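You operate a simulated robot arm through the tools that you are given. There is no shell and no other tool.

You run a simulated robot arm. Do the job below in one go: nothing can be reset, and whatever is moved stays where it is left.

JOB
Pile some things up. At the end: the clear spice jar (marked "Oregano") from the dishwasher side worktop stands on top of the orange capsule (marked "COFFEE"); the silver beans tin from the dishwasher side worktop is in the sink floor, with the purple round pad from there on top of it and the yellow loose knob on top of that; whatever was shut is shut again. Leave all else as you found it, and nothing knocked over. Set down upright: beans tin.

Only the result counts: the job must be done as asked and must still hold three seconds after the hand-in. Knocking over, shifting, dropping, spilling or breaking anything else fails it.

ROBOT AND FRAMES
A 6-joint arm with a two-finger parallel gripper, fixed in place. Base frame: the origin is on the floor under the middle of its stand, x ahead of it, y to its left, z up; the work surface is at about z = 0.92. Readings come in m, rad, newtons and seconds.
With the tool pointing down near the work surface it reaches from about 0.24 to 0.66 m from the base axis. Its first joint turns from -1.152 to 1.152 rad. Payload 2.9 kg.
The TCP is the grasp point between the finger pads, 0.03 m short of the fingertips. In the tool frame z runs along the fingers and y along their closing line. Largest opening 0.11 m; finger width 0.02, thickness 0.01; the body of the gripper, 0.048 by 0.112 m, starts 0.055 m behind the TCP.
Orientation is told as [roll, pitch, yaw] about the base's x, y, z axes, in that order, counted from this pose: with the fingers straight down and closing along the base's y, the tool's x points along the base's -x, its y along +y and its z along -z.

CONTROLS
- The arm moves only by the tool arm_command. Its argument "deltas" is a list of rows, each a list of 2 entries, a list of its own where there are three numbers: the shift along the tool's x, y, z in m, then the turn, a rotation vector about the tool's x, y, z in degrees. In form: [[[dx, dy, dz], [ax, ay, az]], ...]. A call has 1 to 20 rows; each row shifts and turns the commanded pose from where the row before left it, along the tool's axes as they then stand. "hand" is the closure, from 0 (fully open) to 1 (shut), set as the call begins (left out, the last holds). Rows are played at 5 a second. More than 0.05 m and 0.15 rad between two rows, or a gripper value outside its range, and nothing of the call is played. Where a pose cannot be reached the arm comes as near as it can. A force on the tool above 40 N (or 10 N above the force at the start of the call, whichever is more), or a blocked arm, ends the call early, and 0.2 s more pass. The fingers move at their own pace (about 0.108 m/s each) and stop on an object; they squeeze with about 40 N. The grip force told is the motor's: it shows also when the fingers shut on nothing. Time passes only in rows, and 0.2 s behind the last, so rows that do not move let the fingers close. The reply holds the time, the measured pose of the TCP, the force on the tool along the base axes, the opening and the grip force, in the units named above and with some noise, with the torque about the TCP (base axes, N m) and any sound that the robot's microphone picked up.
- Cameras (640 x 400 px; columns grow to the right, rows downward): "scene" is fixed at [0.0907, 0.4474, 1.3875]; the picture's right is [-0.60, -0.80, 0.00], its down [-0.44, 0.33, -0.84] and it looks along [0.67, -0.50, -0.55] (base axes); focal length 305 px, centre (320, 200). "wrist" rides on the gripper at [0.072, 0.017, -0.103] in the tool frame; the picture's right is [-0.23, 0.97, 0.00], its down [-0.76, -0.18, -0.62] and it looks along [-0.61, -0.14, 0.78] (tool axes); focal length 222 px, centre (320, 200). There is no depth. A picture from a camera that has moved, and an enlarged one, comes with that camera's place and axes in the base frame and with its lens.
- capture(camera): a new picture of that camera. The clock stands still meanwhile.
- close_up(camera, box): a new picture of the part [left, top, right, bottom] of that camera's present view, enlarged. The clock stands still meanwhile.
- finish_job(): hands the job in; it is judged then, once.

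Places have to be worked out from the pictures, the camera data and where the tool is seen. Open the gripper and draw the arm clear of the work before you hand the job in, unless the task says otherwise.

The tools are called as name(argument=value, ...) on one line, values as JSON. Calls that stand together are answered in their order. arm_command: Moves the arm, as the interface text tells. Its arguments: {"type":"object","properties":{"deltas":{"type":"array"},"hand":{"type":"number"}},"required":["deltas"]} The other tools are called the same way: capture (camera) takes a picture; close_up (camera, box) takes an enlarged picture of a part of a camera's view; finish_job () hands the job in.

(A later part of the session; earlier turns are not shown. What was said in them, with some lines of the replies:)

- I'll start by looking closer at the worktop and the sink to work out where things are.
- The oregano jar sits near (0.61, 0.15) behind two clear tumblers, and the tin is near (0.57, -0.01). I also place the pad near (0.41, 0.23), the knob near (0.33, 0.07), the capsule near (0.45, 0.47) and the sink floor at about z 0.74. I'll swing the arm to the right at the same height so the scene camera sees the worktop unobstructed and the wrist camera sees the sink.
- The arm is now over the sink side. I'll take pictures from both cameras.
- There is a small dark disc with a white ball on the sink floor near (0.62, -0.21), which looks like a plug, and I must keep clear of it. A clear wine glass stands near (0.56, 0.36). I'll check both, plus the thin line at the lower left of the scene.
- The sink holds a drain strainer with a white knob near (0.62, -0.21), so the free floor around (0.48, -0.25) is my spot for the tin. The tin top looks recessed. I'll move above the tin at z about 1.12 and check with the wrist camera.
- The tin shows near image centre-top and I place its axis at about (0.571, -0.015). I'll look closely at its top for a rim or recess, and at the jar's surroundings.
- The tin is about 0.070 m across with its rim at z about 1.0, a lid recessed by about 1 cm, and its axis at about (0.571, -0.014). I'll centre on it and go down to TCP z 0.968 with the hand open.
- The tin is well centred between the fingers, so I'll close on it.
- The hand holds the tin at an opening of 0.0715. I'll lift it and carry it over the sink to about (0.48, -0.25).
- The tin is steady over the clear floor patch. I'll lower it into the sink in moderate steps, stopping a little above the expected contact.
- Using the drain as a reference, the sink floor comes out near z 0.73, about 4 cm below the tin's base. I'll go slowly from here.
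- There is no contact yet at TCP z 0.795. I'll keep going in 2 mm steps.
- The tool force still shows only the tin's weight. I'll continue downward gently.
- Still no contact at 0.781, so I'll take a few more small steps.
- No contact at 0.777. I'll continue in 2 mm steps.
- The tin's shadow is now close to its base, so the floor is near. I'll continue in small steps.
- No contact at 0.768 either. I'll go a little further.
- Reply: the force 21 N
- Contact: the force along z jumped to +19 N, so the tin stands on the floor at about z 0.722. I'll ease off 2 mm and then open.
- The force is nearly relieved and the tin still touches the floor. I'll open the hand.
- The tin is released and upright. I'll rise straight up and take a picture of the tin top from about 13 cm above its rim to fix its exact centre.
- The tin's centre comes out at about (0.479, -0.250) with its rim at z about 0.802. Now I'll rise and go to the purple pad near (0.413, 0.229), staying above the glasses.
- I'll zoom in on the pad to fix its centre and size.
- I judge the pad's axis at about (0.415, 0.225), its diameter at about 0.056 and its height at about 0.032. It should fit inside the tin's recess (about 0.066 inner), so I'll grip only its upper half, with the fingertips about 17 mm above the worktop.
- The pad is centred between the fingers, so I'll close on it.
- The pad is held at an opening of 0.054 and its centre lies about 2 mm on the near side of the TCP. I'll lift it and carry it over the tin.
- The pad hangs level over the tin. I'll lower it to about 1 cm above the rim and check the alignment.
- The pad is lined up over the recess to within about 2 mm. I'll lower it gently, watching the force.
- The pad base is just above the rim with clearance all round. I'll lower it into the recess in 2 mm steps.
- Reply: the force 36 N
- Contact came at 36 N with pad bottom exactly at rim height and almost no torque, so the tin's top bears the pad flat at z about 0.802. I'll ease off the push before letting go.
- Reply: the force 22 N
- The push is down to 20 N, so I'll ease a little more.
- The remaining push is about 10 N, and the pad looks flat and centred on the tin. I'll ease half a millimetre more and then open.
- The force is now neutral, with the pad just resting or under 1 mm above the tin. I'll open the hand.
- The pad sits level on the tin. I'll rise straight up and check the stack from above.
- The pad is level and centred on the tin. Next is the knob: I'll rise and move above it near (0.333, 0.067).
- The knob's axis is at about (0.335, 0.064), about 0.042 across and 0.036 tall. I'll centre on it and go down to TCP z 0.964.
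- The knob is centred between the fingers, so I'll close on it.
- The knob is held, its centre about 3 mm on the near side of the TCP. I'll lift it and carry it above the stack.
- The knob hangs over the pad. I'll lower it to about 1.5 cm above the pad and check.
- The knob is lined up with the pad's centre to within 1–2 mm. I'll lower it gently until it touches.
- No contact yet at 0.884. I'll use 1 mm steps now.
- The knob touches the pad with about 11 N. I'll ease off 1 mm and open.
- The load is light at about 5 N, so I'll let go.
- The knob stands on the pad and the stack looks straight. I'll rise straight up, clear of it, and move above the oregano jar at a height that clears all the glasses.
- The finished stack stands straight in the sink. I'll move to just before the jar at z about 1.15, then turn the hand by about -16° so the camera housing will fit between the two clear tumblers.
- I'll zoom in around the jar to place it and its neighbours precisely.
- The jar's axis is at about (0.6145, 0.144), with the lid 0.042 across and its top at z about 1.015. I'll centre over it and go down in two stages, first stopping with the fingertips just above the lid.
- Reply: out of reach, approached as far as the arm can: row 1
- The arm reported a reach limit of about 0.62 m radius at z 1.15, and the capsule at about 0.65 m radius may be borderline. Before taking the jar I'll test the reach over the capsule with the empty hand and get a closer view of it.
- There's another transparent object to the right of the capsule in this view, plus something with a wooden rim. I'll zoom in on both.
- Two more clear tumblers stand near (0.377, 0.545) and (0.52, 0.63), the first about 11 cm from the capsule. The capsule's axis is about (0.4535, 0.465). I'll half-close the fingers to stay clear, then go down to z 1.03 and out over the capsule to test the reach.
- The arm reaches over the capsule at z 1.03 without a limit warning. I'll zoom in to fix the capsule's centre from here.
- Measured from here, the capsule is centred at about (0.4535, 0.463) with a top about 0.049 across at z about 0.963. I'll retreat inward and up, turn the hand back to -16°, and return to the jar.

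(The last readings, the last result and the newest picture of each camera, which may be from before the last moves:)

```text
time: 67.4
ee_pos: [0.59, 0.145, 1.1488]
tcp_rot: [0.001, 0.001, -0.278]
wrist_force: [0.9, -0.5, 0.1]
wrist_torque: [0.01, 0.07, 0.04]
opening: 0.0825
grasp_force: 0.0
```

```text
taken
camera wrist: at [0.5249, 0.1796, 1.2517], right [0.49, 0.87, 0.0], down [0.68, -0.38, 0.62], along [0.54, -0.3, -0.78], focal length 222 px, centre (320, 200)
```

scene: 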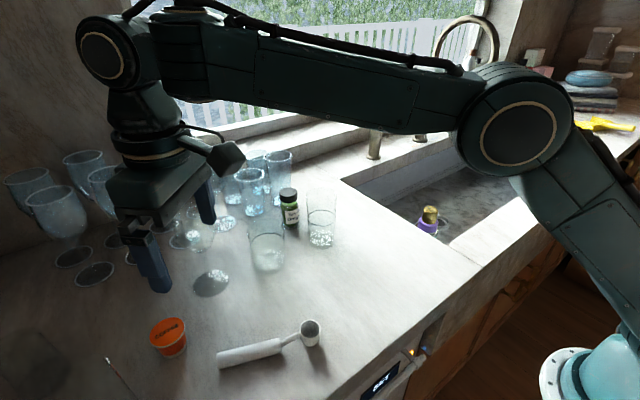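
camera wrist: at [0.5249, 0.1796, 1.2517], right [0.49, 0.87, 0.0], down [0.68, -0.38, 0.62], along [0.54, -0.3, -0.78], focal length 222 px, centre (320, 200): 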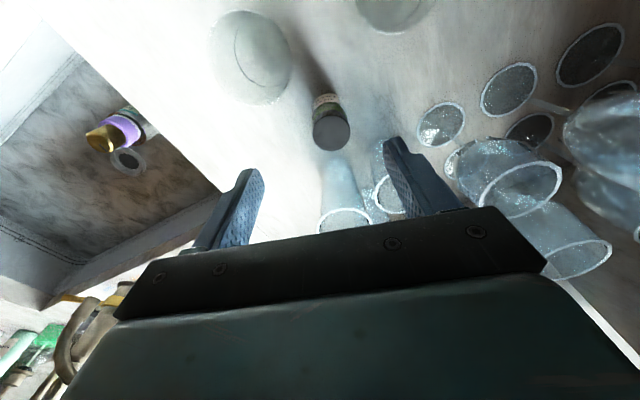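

I'm back before the jar. I'll lower to about z 1.075, shift out over the jar leaving its axis about 4 mm beyond the TCP (which helps the reach later), and check the view.

arm_command(deltas=[[[0, 0, 0.035], [0, 0, 0]], [[0, 0, 0.038], [0, 0, 0]], [[-0.0201, 0.0073, 0], [0, 0, 0]], [[0, 0, 0], [0, 0, 0]], [[0, 0, 0], [0, 0, 0]]])

capture(camera="wrist")

close_up(camera="wrist", box=[240, 70, 420, 220])

close_up(camera="scene", box=[230, 130, 350, 270])

```text
time: 68.6
ee_pos: [0.6117, 0.1464, 1.076]
tcp_rot: [0.0, 0.0, -0.279]
wrist_force: [0.6, -1.1, -0.3]
wrist_torque: [0.03, 0.02, -0.01]
opening: 0.0826
grasp_force: 0.2
```

```text
taken
camera wrist: at [0.5459, 0.1822, 1.1784], right [0.49, 0.87, 0.0], down [0.68, -0.38, 0.62], along [0.54, -0.3, -0.78], focal length 222 px, centre (320, 200)
```

wrist: 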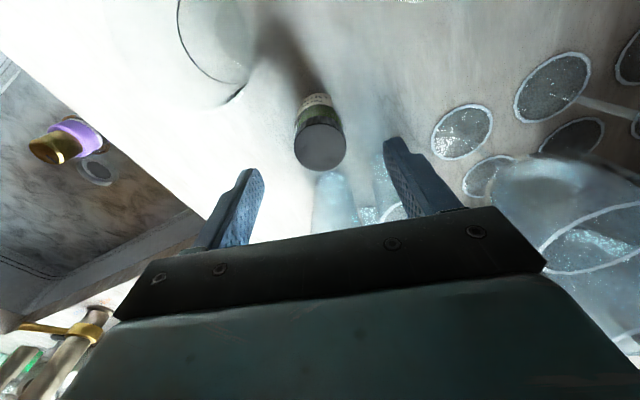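

```text
2.67 times, centred on (330, 145) of wrist
camera zoom: at [0.5459, 0.1822, 1.1784], right [0.49, 0.87, 0.0], down [0.68, -0.38, 0.62], along [0.54, -0.3, -0.78], focal length 592 px, centre (293, 347)
```

zoom: 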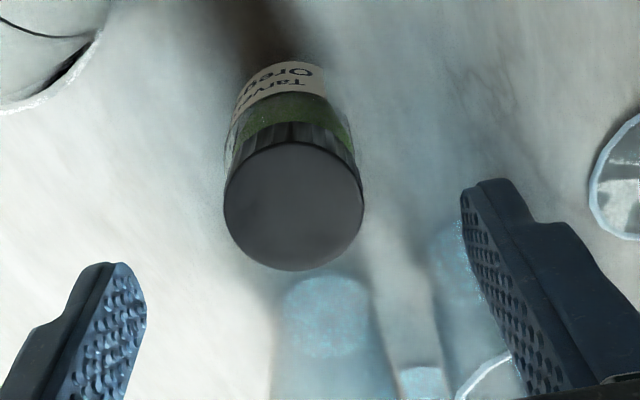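

```text
2.86 times, centred on (290, 200) of scene
camera zoom: at [0.0907, 0.4474, 1.3875], right [-0.6, -0.8, 0.0], down [-0.44, 0.33, -0.84], along [0.67, -0.5, -0.55], focal length 873 px, centre (406, 200)
```

zoom: 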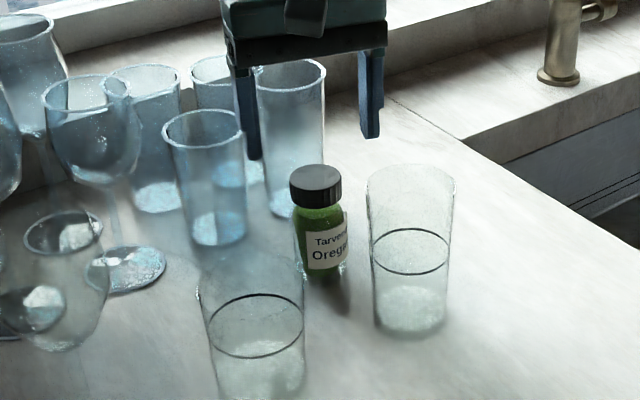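

The jar is centred between the fingers with its axis about 3 mm beyond the TCP, and the tumblers are clear of the fingers. I'll go down to TCP z 0.973.

arm_command(deltas=[[[0, 0, 0.025], [0, 0, 0]], [[0, 0, 0.025], [0, 0, 0]], [[0, 0, 0.025], [0, 0, 0]], [[0, 0, 0.018], [0, 0, 0]], [[0, 0, 0.01], [0, 0, 0]], [[0, 0, 0], [0, 0, 0]]])

capture(camera="wrist")

close_up(camera="scene", box=[230, 130, 350, 270])

```text
time: 70.0
ee_pos: [0.6101, 0.1471, 0.9697]
tcp_rot: [0.0, 0.001, -0.279]
wrist_force: [0.2, 0.2, -0.2]
wrist_torque: [0.01, 0.01, -0.04]
opening: 0.0825
grasp_force: 0.1
```

```text
taken
camera wrist: at [0.5453, 0.1809, 1.073], right [0.49, 0.87, 0.0], down [0.68, -0.38, 0.62], along [0.54, -0.3, -0.78], focal length 222 px, centre (320, 200)
```

wrist: 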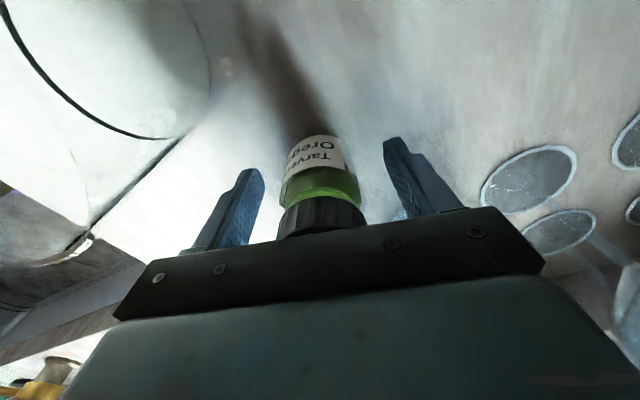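

```text
2.86 times, centred on (290, 200) of scene
camera zoom: at [0.0907, 0.4474, 1.3875], right [-0.6, -0.8, 0.0], down [-0.44, 0.33, -0.84], along [0.67, -0.5, -0.55], focal length 873 px, centre (406, 200)
```

zoom: 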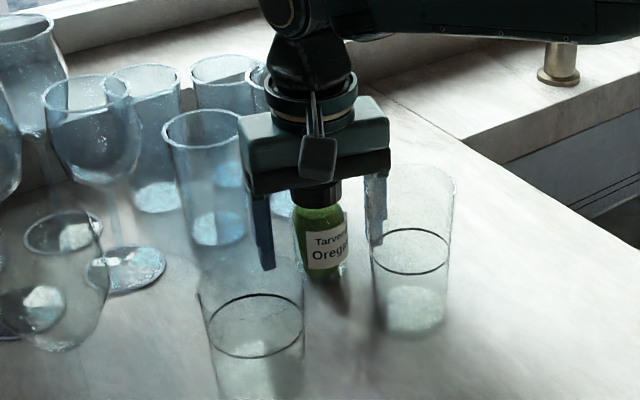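

The jar stands between the fingers and there is no contact. I'll close on it.

arm_command(deltas=[[[0, 0, 0], [0, 0, 0]], [[0, 0, 0], [0, 0, 0]], [[0, 0, 0], [0, 0, 0]], [[0, 0, 0], [0, 0, 0]], [[0, 0, 0], [0, 0, 0]]], hand=1)

capture(camera="wrist")

close_up(camera="scene", box=[230, 130, 350, 270])

```text
time: 71.2
ee_pos: [0.6107, 0.1452, 0.9714]
tcp_rot: [0.0, 0.0, -0.28]
wrist_force: [0.5, -0.7, 0.5]
wrist_torque: [0.03, -0.01, -0.01]
opening: 0.0472
grasp_force: 40.1
```

```text
taken
camera wrist: at [0.5453, 0.1809, 1.0732], right [0.49, 0.87, 0.0], down [0.68, -0.38, 0.62], along [0.54, -0.3, -0.78], focal length 222 px, centre (320, 200)
```

wrist: 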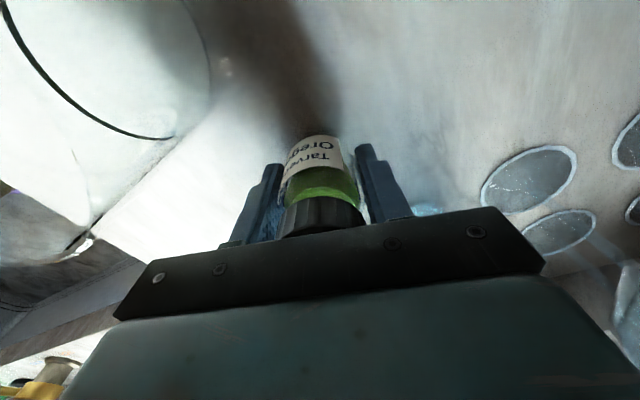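

```text
2.86 times, centred on (290, 200) of scene
camera zoom: at [0.0907, 0.4474, 1.3875], right [-0.6, -0.8, 0.0], down [-0.44, 0.33, -0.84], along [0.67, -0.5, -0.55], focal length 873 px, centre (406, 200)
```

zoom: 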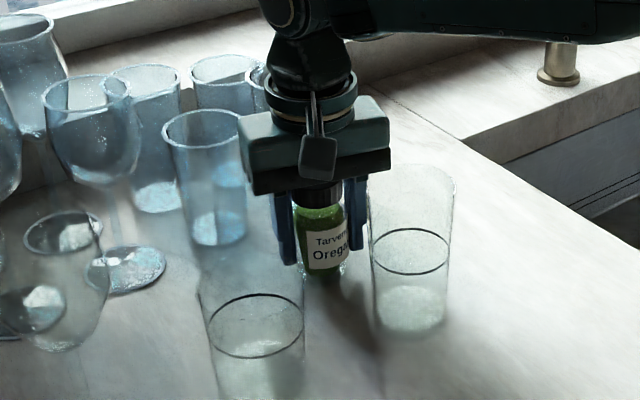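

The jar is held at an opening of 0.047. I'll lift it straight up above the glass tops, then draw inward and carry it high toward the capsule side.

arm_command(deltas=[[[0, 0, -0.02], [0, 0, 0]], [[0, 0, -0.04], [0, 0, 0]], [[0, 0, -0.042], [0, 0, 0]], [[0, 0, -0.042], [0, 0, 0]], [[0, 0, 0], [0, 0, 0]]])

capture(camera="wrist")

close_up(camera="scene", box=[230, 110, 350, 270])

```text
time: 72.4
ee_pos: [0.6096, 0.1442, 1.1162]
tcp_rot: [0.0, 0.003, -0.28]
wrist_force: [0.9, -0.1, -1.7]
wrist_torque: [-0.01, -0.02, 0.01]
opening: 0.047
grasp_force: 40.1
```

```text
taken
camera wrist: at [0.5455, 0.1797, 1.2176], right [0.49, 0.87, 0.0], down [0.68, -0.38, 0.62], along [0.54, -0.3, -0.78], focal length 222 px, centre (320, 200)
```

wrist: 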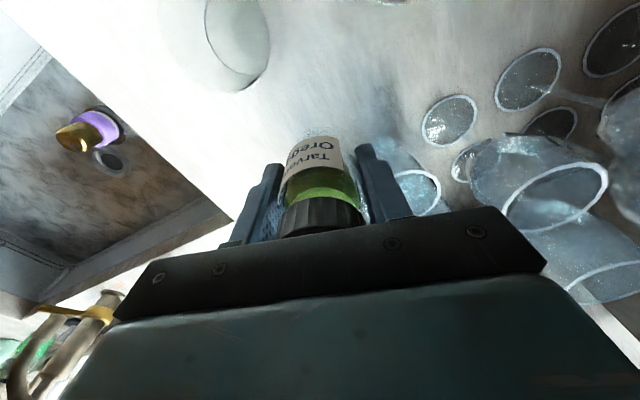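

```text
2.50 times, centred on (290, 190) of scene
camera zoom: at [0.0907, 0.4474, 1.3875], right [-0.6, -0.8, 0.0], down [-0.44, 0.33, -0.84], along [0.67, -0.5, -0.55], focal length 764 px, centre (395, 225)
```

zoom: 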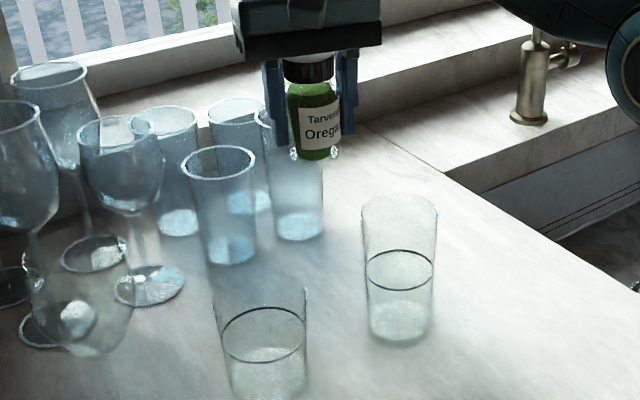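

The jar is free and upright, and both tumblers are untouched. I'll draw inward and up, then carry it to the waypoint near (0.42, 0.40).

arm_command(deltas=[[[0.015, 0, -0.02], [0, 0, 0]], [[0.025, 0, -0.025], [0, 0, 0]], [[0.0309, 0.0281, 0], [0, 0, 0]], [[0.0309, 0.0281, 0], [0, 0, 0]], [[0.0309, 0.0281, 0], [0, 0, 0]], [[0.0309, 0.0281, 0], [0, 0, 0]], [[0.0309, 0.0281, 0], [0, 0, 0]], [[0.0309, 0.0281, 0], [0, 0, 0]], [[0.0309, 0.0281, 0], [0, 0, 0]], [[0, 0, 0], [0, 0, -7.75]], [[0, 0, 0], [0, 0, -7.75]], [[0, 0, 0], [0, 0, -7.75]], [[0, 0, 0], [0, 0, -7.75]], [[0, 0, 0], [0, 0, -7.75]], [[0, 0, 0], [0, 0, -7.75]], [[0, 0, 0], [0, 0, -7.75]], [[0, 0, 0], [0, 0, -7.75]], [[0, 0, 0], [0, 0, 0]]])

capture(camera="wrist")

capture(camera="scene")

```text
time: 76.2
ee_pos: [0.4183, 0.4053, 1.162]
tcp_rot: [-0.001, 0.0, 0.805]
wrist_force: [-1.5, 0.3, -1.8]
wrist_torque: [0.04, 0.03, 0.0]
opening: 0.0472
grasp_force: 40.5
```

```text
taken
camera wrist: at [0.3563, 0.3645, 1.2635], right [-0.54, 0.84, 0.0], down [0.66, 0.43, 0.62], along [0.52, 0.34, -0.78], focal length 222 px, centre (320, 200)
```

wrist: 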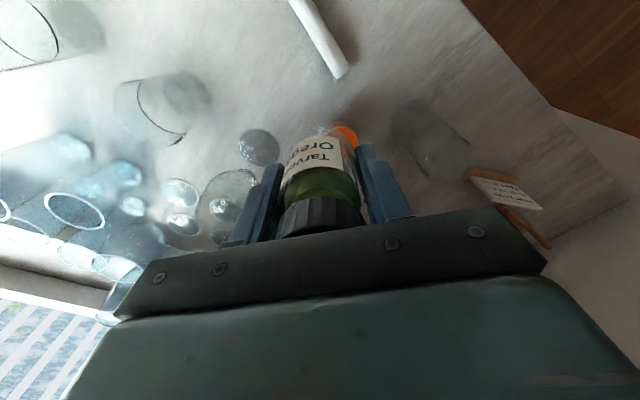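

```text
taken
```

scene: 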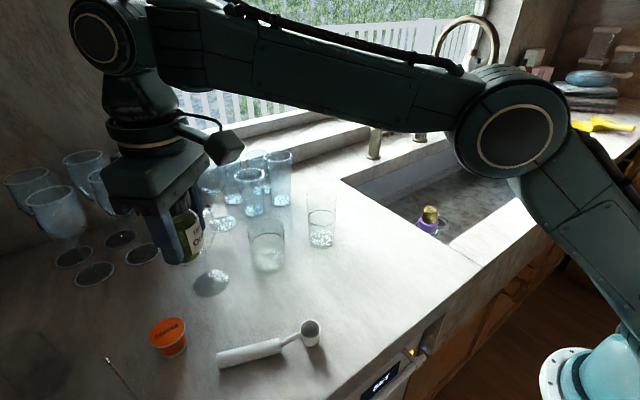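

The jar hangs upright. I'll lower to z about 1.045 here, then move outward so the jar's axis comes over the capsule at (0.4535, 0.463), and check.

arm_command(deltas=[[[0, 0, 0.04], [0, 0, 0]], [[0, 0, 0.04], [0, 0, 0]], [[0, 0, 0.037], [0, 0, 0]], [[-0.021, 0.0052, 0], [0, 0, 0]], [[-0.021, 0.0052, 0], [0, 0, 0]], [[-0.021, 0.005, 0], [0, 0, 0]], [[0, 0, 0], [0, 0, 0]], [[0, 0, 0], [0, 0, 0]]])

capture(camera="wrist")

close_up(camera="wrist", box=[260, 80, 380, 180])

close_up(camera="scene", box=[110, 250, 230, 370])

```text
time: 78.0
ee_pos: [0.4503, 0.4609, 1.0445]
tcp_rot: [-0.001, 0.001, 0.804]
wrist_force: [-0.2, 0.6, -2.5]
wrist_torque: [0.0, -0.02, -0.01]
opening: 0.0471
grasp_force: 39.9
```

```text
taken
camera wrist: at [0.3885, 0.4193, 1.1473], right [-0.54, 0.84, 0.0], down [0.66, 0.42, 0.62], along [0.52, 0.34, -0.78], focal length 222 px, centre (320, 200)
```

wrist: 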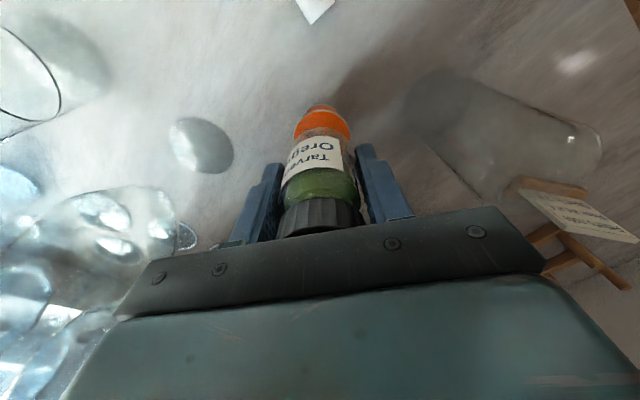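

```text
4.00 times, centred on (320, 130) of wrist
camera zoom: at [0.3885, 0.4193, 1.1473], right [-0.54, 0.84, 0.0], down [0.66, 0.42, 0.62], along [0.52, 0.34, -0.78], focal length 888 px, centre (320, 480)
```

zoom: 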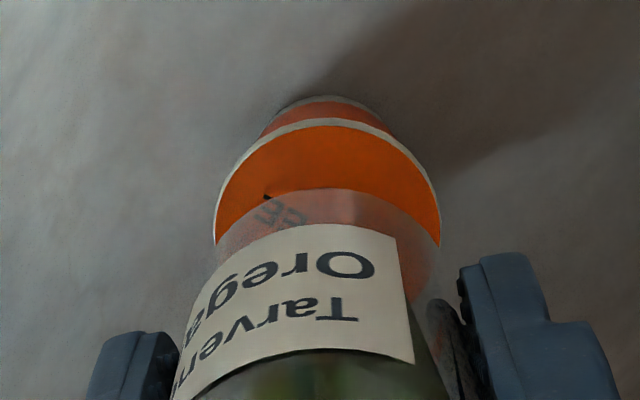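

```text
3.33 times, centred on (170, 310) of scene
camera zoom: at [0.0907, 0.4474, 1.3875], right [-0.6, -0.8, 0.0], down [-0.44, 0.33, -0.84], along [0.67, -0.5, -0.55], focal length 1018 px, centre (820, -167)
```

zoom: 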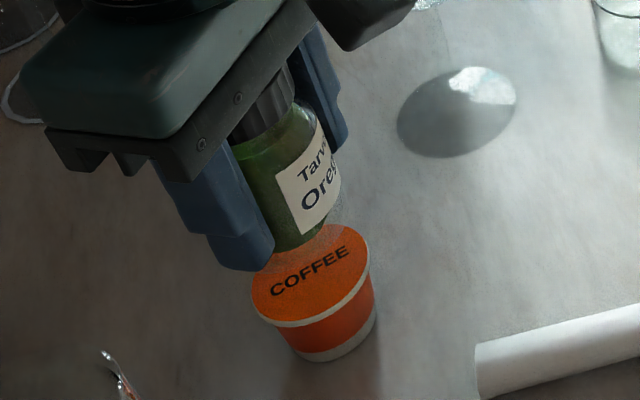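

The jar is over the capsule and the two agree to within about 2 mm. I'll lower it most of the way, then in small steps until it touches.

arm_command(deltas=[[[0, 0, 0.008], [0, 0, 0]], [[0, 0, 0.008], [0, 0, 0]], [[0, 0, 0.004], [0, 0, 0]], [[0, 0, 0], [0, 0, 0]]])

close_up(camera="wrist", box=[260, 80, 380, 180])

close_up(camera="scene", box=[110, 250, 230, 370])

```text
time: 79.0
ee_pos: [0.4526, 0.4609, 1.0234]
tcp_rot: [0.001, 0.0, 0.803]
wrist_force: [-0.8, 0.8, -2.0]
wrist_torque: [0.0, 0.0, -0.03]
opening: 0.0472
grasp_force: 39.9
```

```text
4.00 times, centred on (320, 130) of wrist
camera zoom: at [0.3892, 0.4195, 1.1265], right [-0.54, 0.84, 0.0], down [0.66, 0.42, 0.62], along [0.52, 0.34, -0.78], focal length 888 px, centre (320, 480)
```

zoom: 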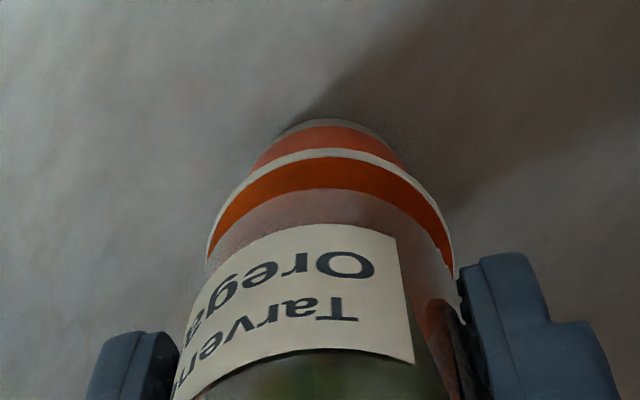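

```text
3.33 times, centred on (170, 310) of scene
camera zoom: at [0.0907, 0.4474, 1.3875], right [-0.6, -0.8, 0.0], down [-0.44, 0.33, -0.84], along [0.67, -0.5, -0.55], focal length 1018 px, centre (820, -167)
```

zoom: 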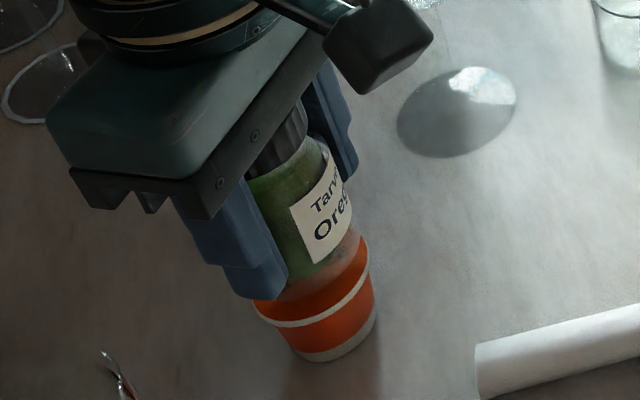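

The jar base is about 9 mm above the capsule, with about a 1 mm sideways correction needed. I'll make that correction and approach the contact slowly.

arm_command(deltas=[[[0, 0.001, 0.002], [0, 0, 0]], [[0, 0, 0.002], [0, 0, 0]], [[0, 0, 0.001], [0, 0, 0]], [[0, 0, 0], [0, 0, 0]]])

```text
time: 80.0
ee_pos: [0.4517, 0.4617, 1.0181]
tcp_rot: [0.0, -0.001, 0.803]
wrist_force: [-0.3, 0.9, -2.8]
wrist_torque: [0.03, -0.01, 0.0]
opening: 0.047
grasp_force: 40.2
```

There is no contact at 1.018. I'll continue in 1 mm steps.

arm_command(deltas=[[[0, 0, 0.001], [0, 0, 0]], [[0, 0, 0.001], [0, 0, 0]], [[0, 0, 0], [0, 0, 0]]])

```text
time: 80.8
ee_pos: [0.4511, 0.4622, 1.017]
tcp_rot: [0.001, 0.0, 0.802]
wrist_force: [0.0, -0.6, -1.9]
wrist_torque: [-0.01, -0.02, -0.01]
opening: 0.0472
grasp_force: 40.0
```

Still free at 1.017, so I'll take more 1 mm steps.

arm_command(deltas=[[[0, 0, 0.001], [0, 0, 0]], [[0, 0, 0.001], [0, 0, 0]], [[0, 0, 0], [0, 0, 0]]])

```text
time: 81.6
ee_pos: [0.4512, 0.4623, 1.0148]
tcp_rot: [0.001, 0.001, 0.802]
wrist_force: [-0.2, -0.1, -2.2]
wrist_torque: [-0.01, -0.01, -0.05]
opening: 0.047
grasp_force: 40.3
```

Still free at 1.015. I'll go on gently.

arm_command(deltas=[[[0, 0, 0.001], [0, 0, 0]], [[0, 0, 0.001], [0, 0, 0]], [[0, 0, 0], [0, 0, 0]]])

close_up(camera="scene", box=[130, 270, 210, 370])

```text
time: 82.4
ee_pos: [0.4516, 0.4625, 1.0142]
tcp_rot: [0.0, 0.0, 0.804]
wrist_force: [0.0, -1.0, 7.5]
wrist_torque: [-0.08, -0.02, -0.02]
opening: 0.0472
grasp_force: 39.7
```

```text
4.00 times, centred on (170, 320) of scene
camera zoom: at [0.0906, 0.4472, 1.3876], right [-0.6, -0.8, 0.0], down [-0.44, 0.33, -0.84], along [0.67, -0.5, -0.55], focal length 1222 px, centre (920, -280)
```

zoom: 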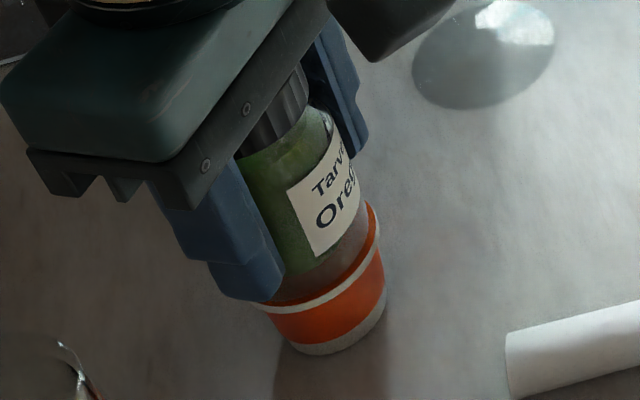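

Contact: about 10 N, with the jar base on the capsule at z about 0.963. The view suggests the jar sits 2–3 mm too far outward, so I'll lift it slightly, shift inward by 2 mm and set it down again.

arm_command(deltas=[[[0, 0, -0.002], [0, 0, 0]], [[0, 0, -0.002], [0, 0, 0]], [[0.0022, 0, 0], [0, 0, 0]], [[0, 0, 0], [0, 0, 0]]])

close_up(camera="wrist", box=[260, 80, 380, 180])

close_up(camera="scene", box=[130, 270, 210, 370])

```text
time: 83.4
ee_pos: [0.4494, 0.4611, 1.0149]
tcp_rot: [-0.001, 0.002, 0.803]
wrist_force: [0.1, 0.1, -2.7]
wrist_torque: [-0.01, 0.0, 0.03]
opening: 0.0473
grasp_force: 39.8
```

```text
4.00 times, centred on (320, 130) of wrist
camera zoom: at [0.3872, 0.4201, 1.1191], right [-0.54, 0.84, 0.0], down [0.66, 0.42, 0.62], along [0.52, 0.34, -0.78], focal length 888 px, centre (320, 480)
```

zoom: 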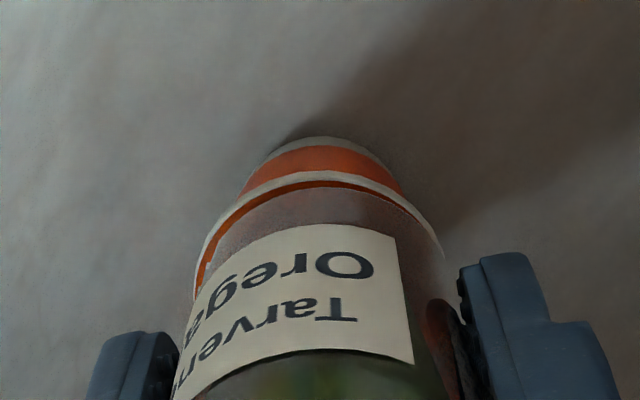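

```text
4.00 times, centred on (170, 320) of scene
camera zoom: at [0.0907, 0.4474, 1.3875], right [-0.6, -0.8, 0.0], down [-0.44, 0.33, -0.84], along [0.67, -0.5, -0.55], focal length 1222 px, centre (920, -280)
```

zoom: 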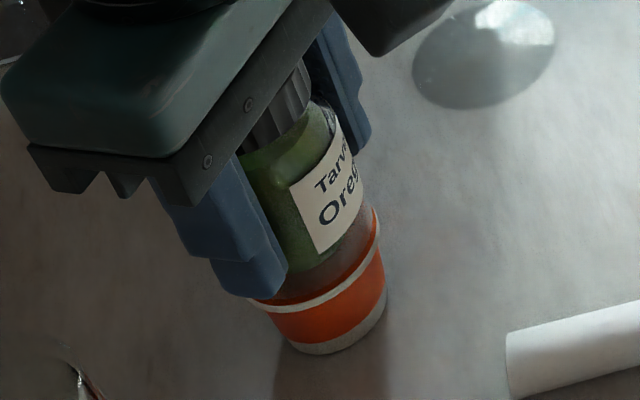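

The jar is now within about 1.5 mm of the capsule's centre. I'll make a 1 mm trim inward and sideways, then set it down in 1 mm steps.

arm_command(deltas=[[[0.001, -0.001, 0], [0, 0, 0]], [[0, 0, 0.001], [0, 0, 0]], [[0, 0, 0.001], [0, 0, 0]], [[0, 0, 0.001], [0, 0, 0]], [[0, 0, 0], [0, 0, 0]]])

```text
time: 84.6
ee_pos: [0.45, 0.4602, 1.0147]
tcp_rot: [0.003, 0.001, 0.801]
wrist_force: [0.8, 0.2, 0.7]
wrist_torque: [0.0, 0.0, 0.02]
opening: 0.047
grasp_force: 40.2
```

There's a light touch of about 3 N. I'll go half a millimetre more to confirm the seating.

arm_command(deltas=[[[0, 0, 0.0006], [0, 0, 0]], [[0, 0, 0], [0, 0, 0]], [[0, 0, 0], [0, 0, 0]]])

close_up(camera="wrist", box=[260, 80, 380, 180])

close_up(camera="scene", box=[130, 270, 210, 370])

```text
time: 85.4
ee_pos: [0.4497, 0.4589, 1.0145]
tcp_rot: [0.0, 0.0, 0.802]
wrist_force: [1.1, -0.4, 2.3]
wrist_torque: [-0.02, -0.02, -0.05]
opening: 0.0471
grasp_force: 40.4
```

```text
4.00 times, centred on (320, 130) of wrist
camera zoom: at [0.3871, 0.4178, 1.1169], right [-0.54, 0.84, 0.0], down [0.66, 0.42, 0.62], along [0.52, 0.34, -0.78], focal length 888 px, centre (320, 480)
```

zoom: 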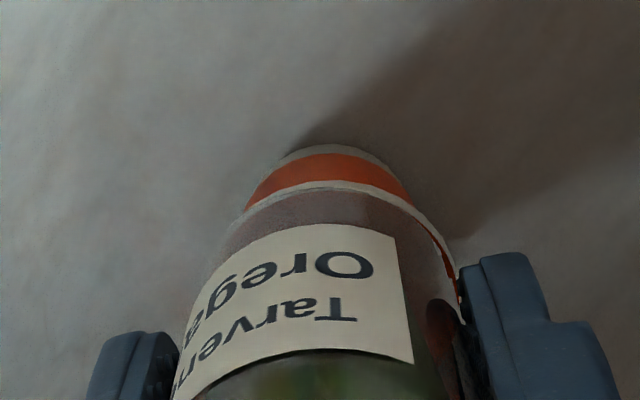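

```text
4.00 times, centred on (170, 320) of scene
camera zoom: at [0.0906, 0.4473, 1.3875], right [-0.6, -0.8, 0.0], down [-0.44, 0.33, -0.84], along [0.67, -0.5, -0.55], focal length 1222 px, centre (920, -280)
```

zoom: 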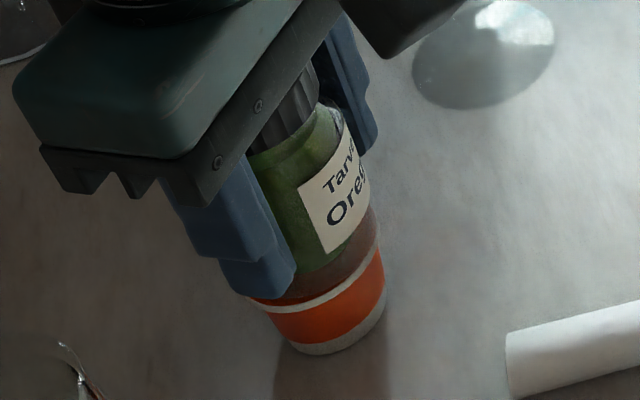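

The jar now sits squarely on the capsule, within about 2 mm of centre, under a light load. I'll open the fingers partway only, to stay clear of the tumbler beside it.

arm_command(deltas=[[[0, 0, 0], [0, 0, 0]], [[0, 0, 0], [0, 0, 0]], [[0, 0, 0], [0, 0, 0]]], hand=0.36)

capture(camera="wrist")

close_up(camera="scene", box=[110, 250, 230, 370])

```text
time: 86.2
ee_pos: [0.4492, 0.4583, 1.0143]
tcp_rot: [0.0, 0.0, 0.803]
wrist_force: [-0.2, -0.4, 0.2]
wrist_torque: [0.02, 0.0, 0.0]
opening: 0.0704
grasp_force: 0.1
```

```text
taken
camera wrist: at [0.3871, 0.4178, 1.1167], right [-0.54, 0.84, 0.0], down [0.66, 0.42, 0.62], along [0.52, 0.34, -0.78], focal length 222 px, centre (320, 200)
```

wrist: 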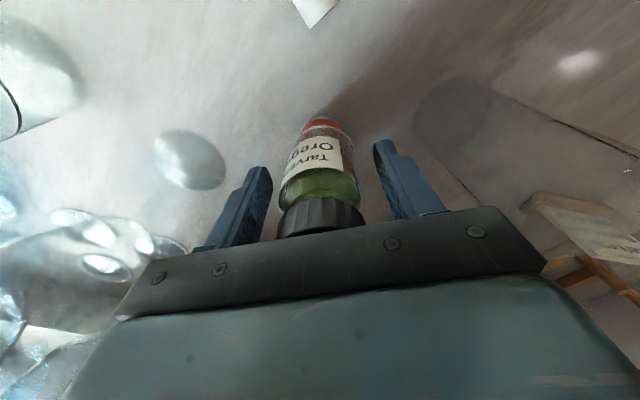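

```text
3.33 times, centred on (170, 310) of scene
camera zoom: at [0.0907, 0.4474, 1.3875], right [-0.6, -0.8, 0.0], down [-0.44, 0.33, -0.84], along [0.67, -0.5, -0.55], focal length 1018 px, centre (820, -167)
```

zoom: 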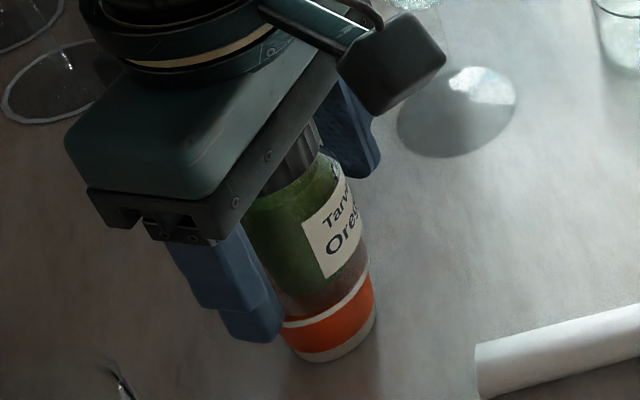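

The jar stands free on the capsule. I'll rise 2.5 cm, then draw straight inward with the fingers straddling the jar and not touching it, and then go up.

arm_command(deltas=[[[0, 0, -0.01], [0, 0, 0]], [[0, 0, -0.015], [0, 0, 0]], [[0.015, 0, 0], [0, 0, 0]], [[0.02, 0, 0], [0, 0, 0]], [[0.03, 0, 0], [0, 0, 0]], [[0.03, 0, 0], [0, 0, 0]], [[0, 0, -0.04], [0, 0, 0]], [[0, 0, -0.04], [0, 0, 0]], [[0, 0, 0], [0, 0, 0]]])

capture(camera="wrist")

capture(camera="scene")

```text
time: 88.2
ee_pos: [0.3842, 0.3882, 1.1166]
tcp_rot: [0.001, 0.0, 0.802]
wrist_force: [-0.5, -0.9, 0.1]
wrist_torque: [0.04, -0.02, -0.02]
opening: 0.0704
grasp_force: 0.0
```

```text
taken
camera wrist: at [0.3206, 0.3473, 1.2196], right [-0.54, 0.84, 0.0], down [0.66, 0.42, 0.62], along [0.52, 0.34, -0.78], focal length 222 px, centre (320, 200)
```

wrist: 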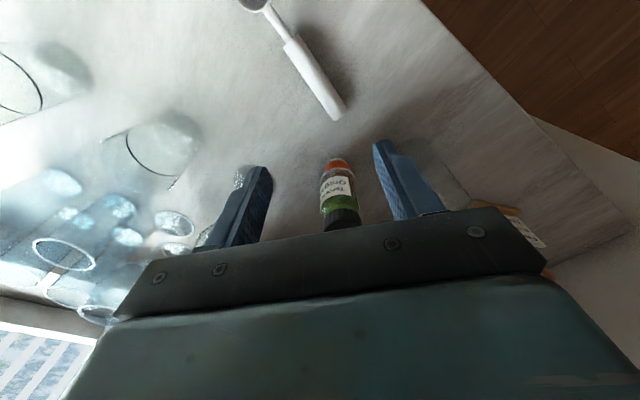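

```text
taken
```

scene: 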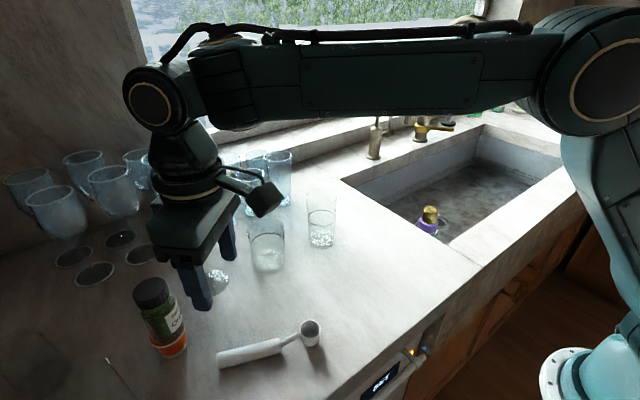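

The jar stands upright on the capsule and the hand is clear of it. I'll rise, turn the hand back, open it fully and move to a clear position, then check everything.

arm_command(deltas=[[[0, 0, -0.04], [0, 0, 0]], [[0, 0, -0.04], [0, 0, 0]], [[0, 0, 0], [0, 0, 7.66]], [[0, 0, 0], [0, 0, 7.66]], [[0, 0, 0], [0, 0, 7.66]], [[0, 0, 0], [0, 0, 7.66]], [[0, 0, 0], [0, 0, 7.66]], [[0, 0, 0], [0, 0, 7.66]], [[0.003, -0.044, 0], [0, 0, 0]], [[0.003, -0.044, 0], [0, 0, 0]], [[0.003, -0.044, 0], [0, 0, 0]], [[0.003, -0.044, 0], [0, 0, 0]], [[0.003, -0.044, 0], [0, 0, 0]], [[0.003, -0.044, 0], [0, 0, 0]], [[0.003, -0.044, 0], [0, 0, 0]], [[0.003, -0.044, 0], [0, 0, 0]], [[0.003, -0.044, 0], [0, 0, 0]], [[0.003, -0.044, 0], [0, 0, 0]], [[0, 0, 0], [0, 0, 0]]], hand=0)

capture(camera="scene")

close_up(camera="scene", box=[100, 250, 240, 370])

close_up(camera="scene", box=[390, 185, 470, 245])

capture(camera="wrist")

```text
time: 92.2
ee_pos: [0.3537, -0.0487, 1.1971]
tcp_rot: [0.0, 0.0, 0.001]
wrist_force: [-0.2, -0.1, -0.8]
wrist_torque: [0.02, -0.01, 0.02]
opening: 0.11
grasp_force: 0.0
```

```text
taken
```

scene: 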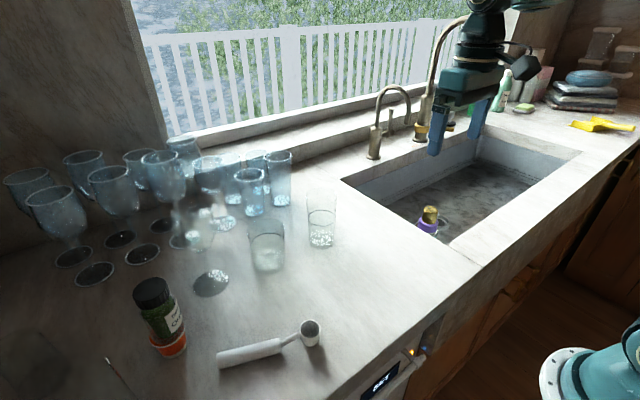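

```text
3.33 times, centred on (170, 310) of scene
camera zoom: at [0.0907, 0.4474, 1.3875], right [-0.6, -0.8, 0.0], down [-0.44, 0.33, -0.84], along [0.67, -0.5, -0.55], focal length 1018 px, centre (820, -167)
```

zoom: 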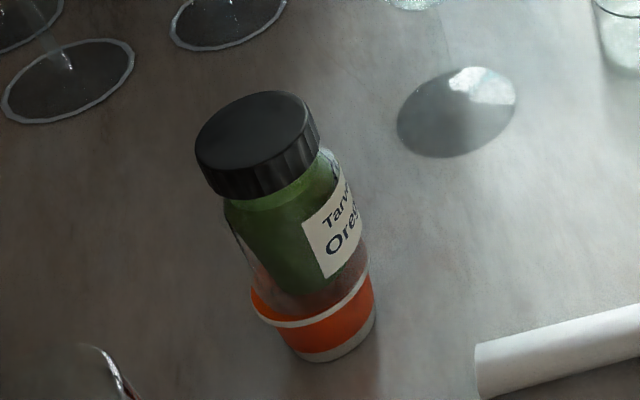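

```text
6.67 times, centred on (430, 215) of scene
camera zoom: at [0.0907, 0.4474, 1.3875], right [-0.6, -0.8, 0.0], down [-0.44, 0.33, -0.84], along [0.67, -0.5, -0.55], focal length 2036 px, centre (-413, 100)
```

zoom: 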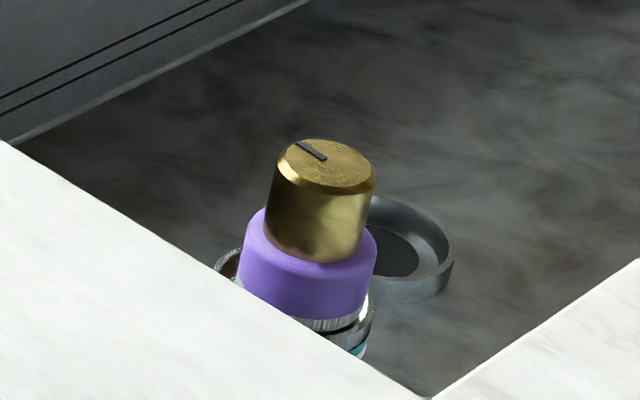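

```text
taken
camera wrist: at [0.2818, -0.033, 1.3002], right [0.23, 0.97, 0.0], down [0.76, -0.18, 0.62], along [0.61, -0.14, -0.78], focal length 222 px, centre (320, 200)
```

wrist: 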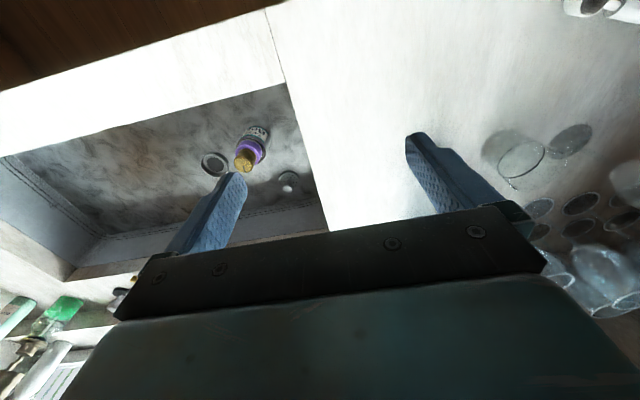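

Both piles stand upright and the glasses, scoop, strainer and taps look just as at the start. Nothing was opened, the hand is open and the arm is clear of the work, so I'm handing the job in.

finish_job()

```text
The job is handed in.
```

The job is done and handed in. Both piles were standing upright in the last pictures I took before that.

- **Sink pile:** the beans tin stands upright on the sink floor, clear of the drain and the strainer. The purple pad lies flat on the tin, and the yellow knob stands on the pad.
- **Worktop pile:** the Oregano jar stands upright on the orange COFFEE capsule, within about 2 mm of its centre. The capsule was not picked up or deliberately moved.
- **Everything else:** the glasses, scoop, strainer and taps look as they did at the start. Nothing was opened, so there was nothing to shut again.

The hand is open and the arm is drawn back above the work.
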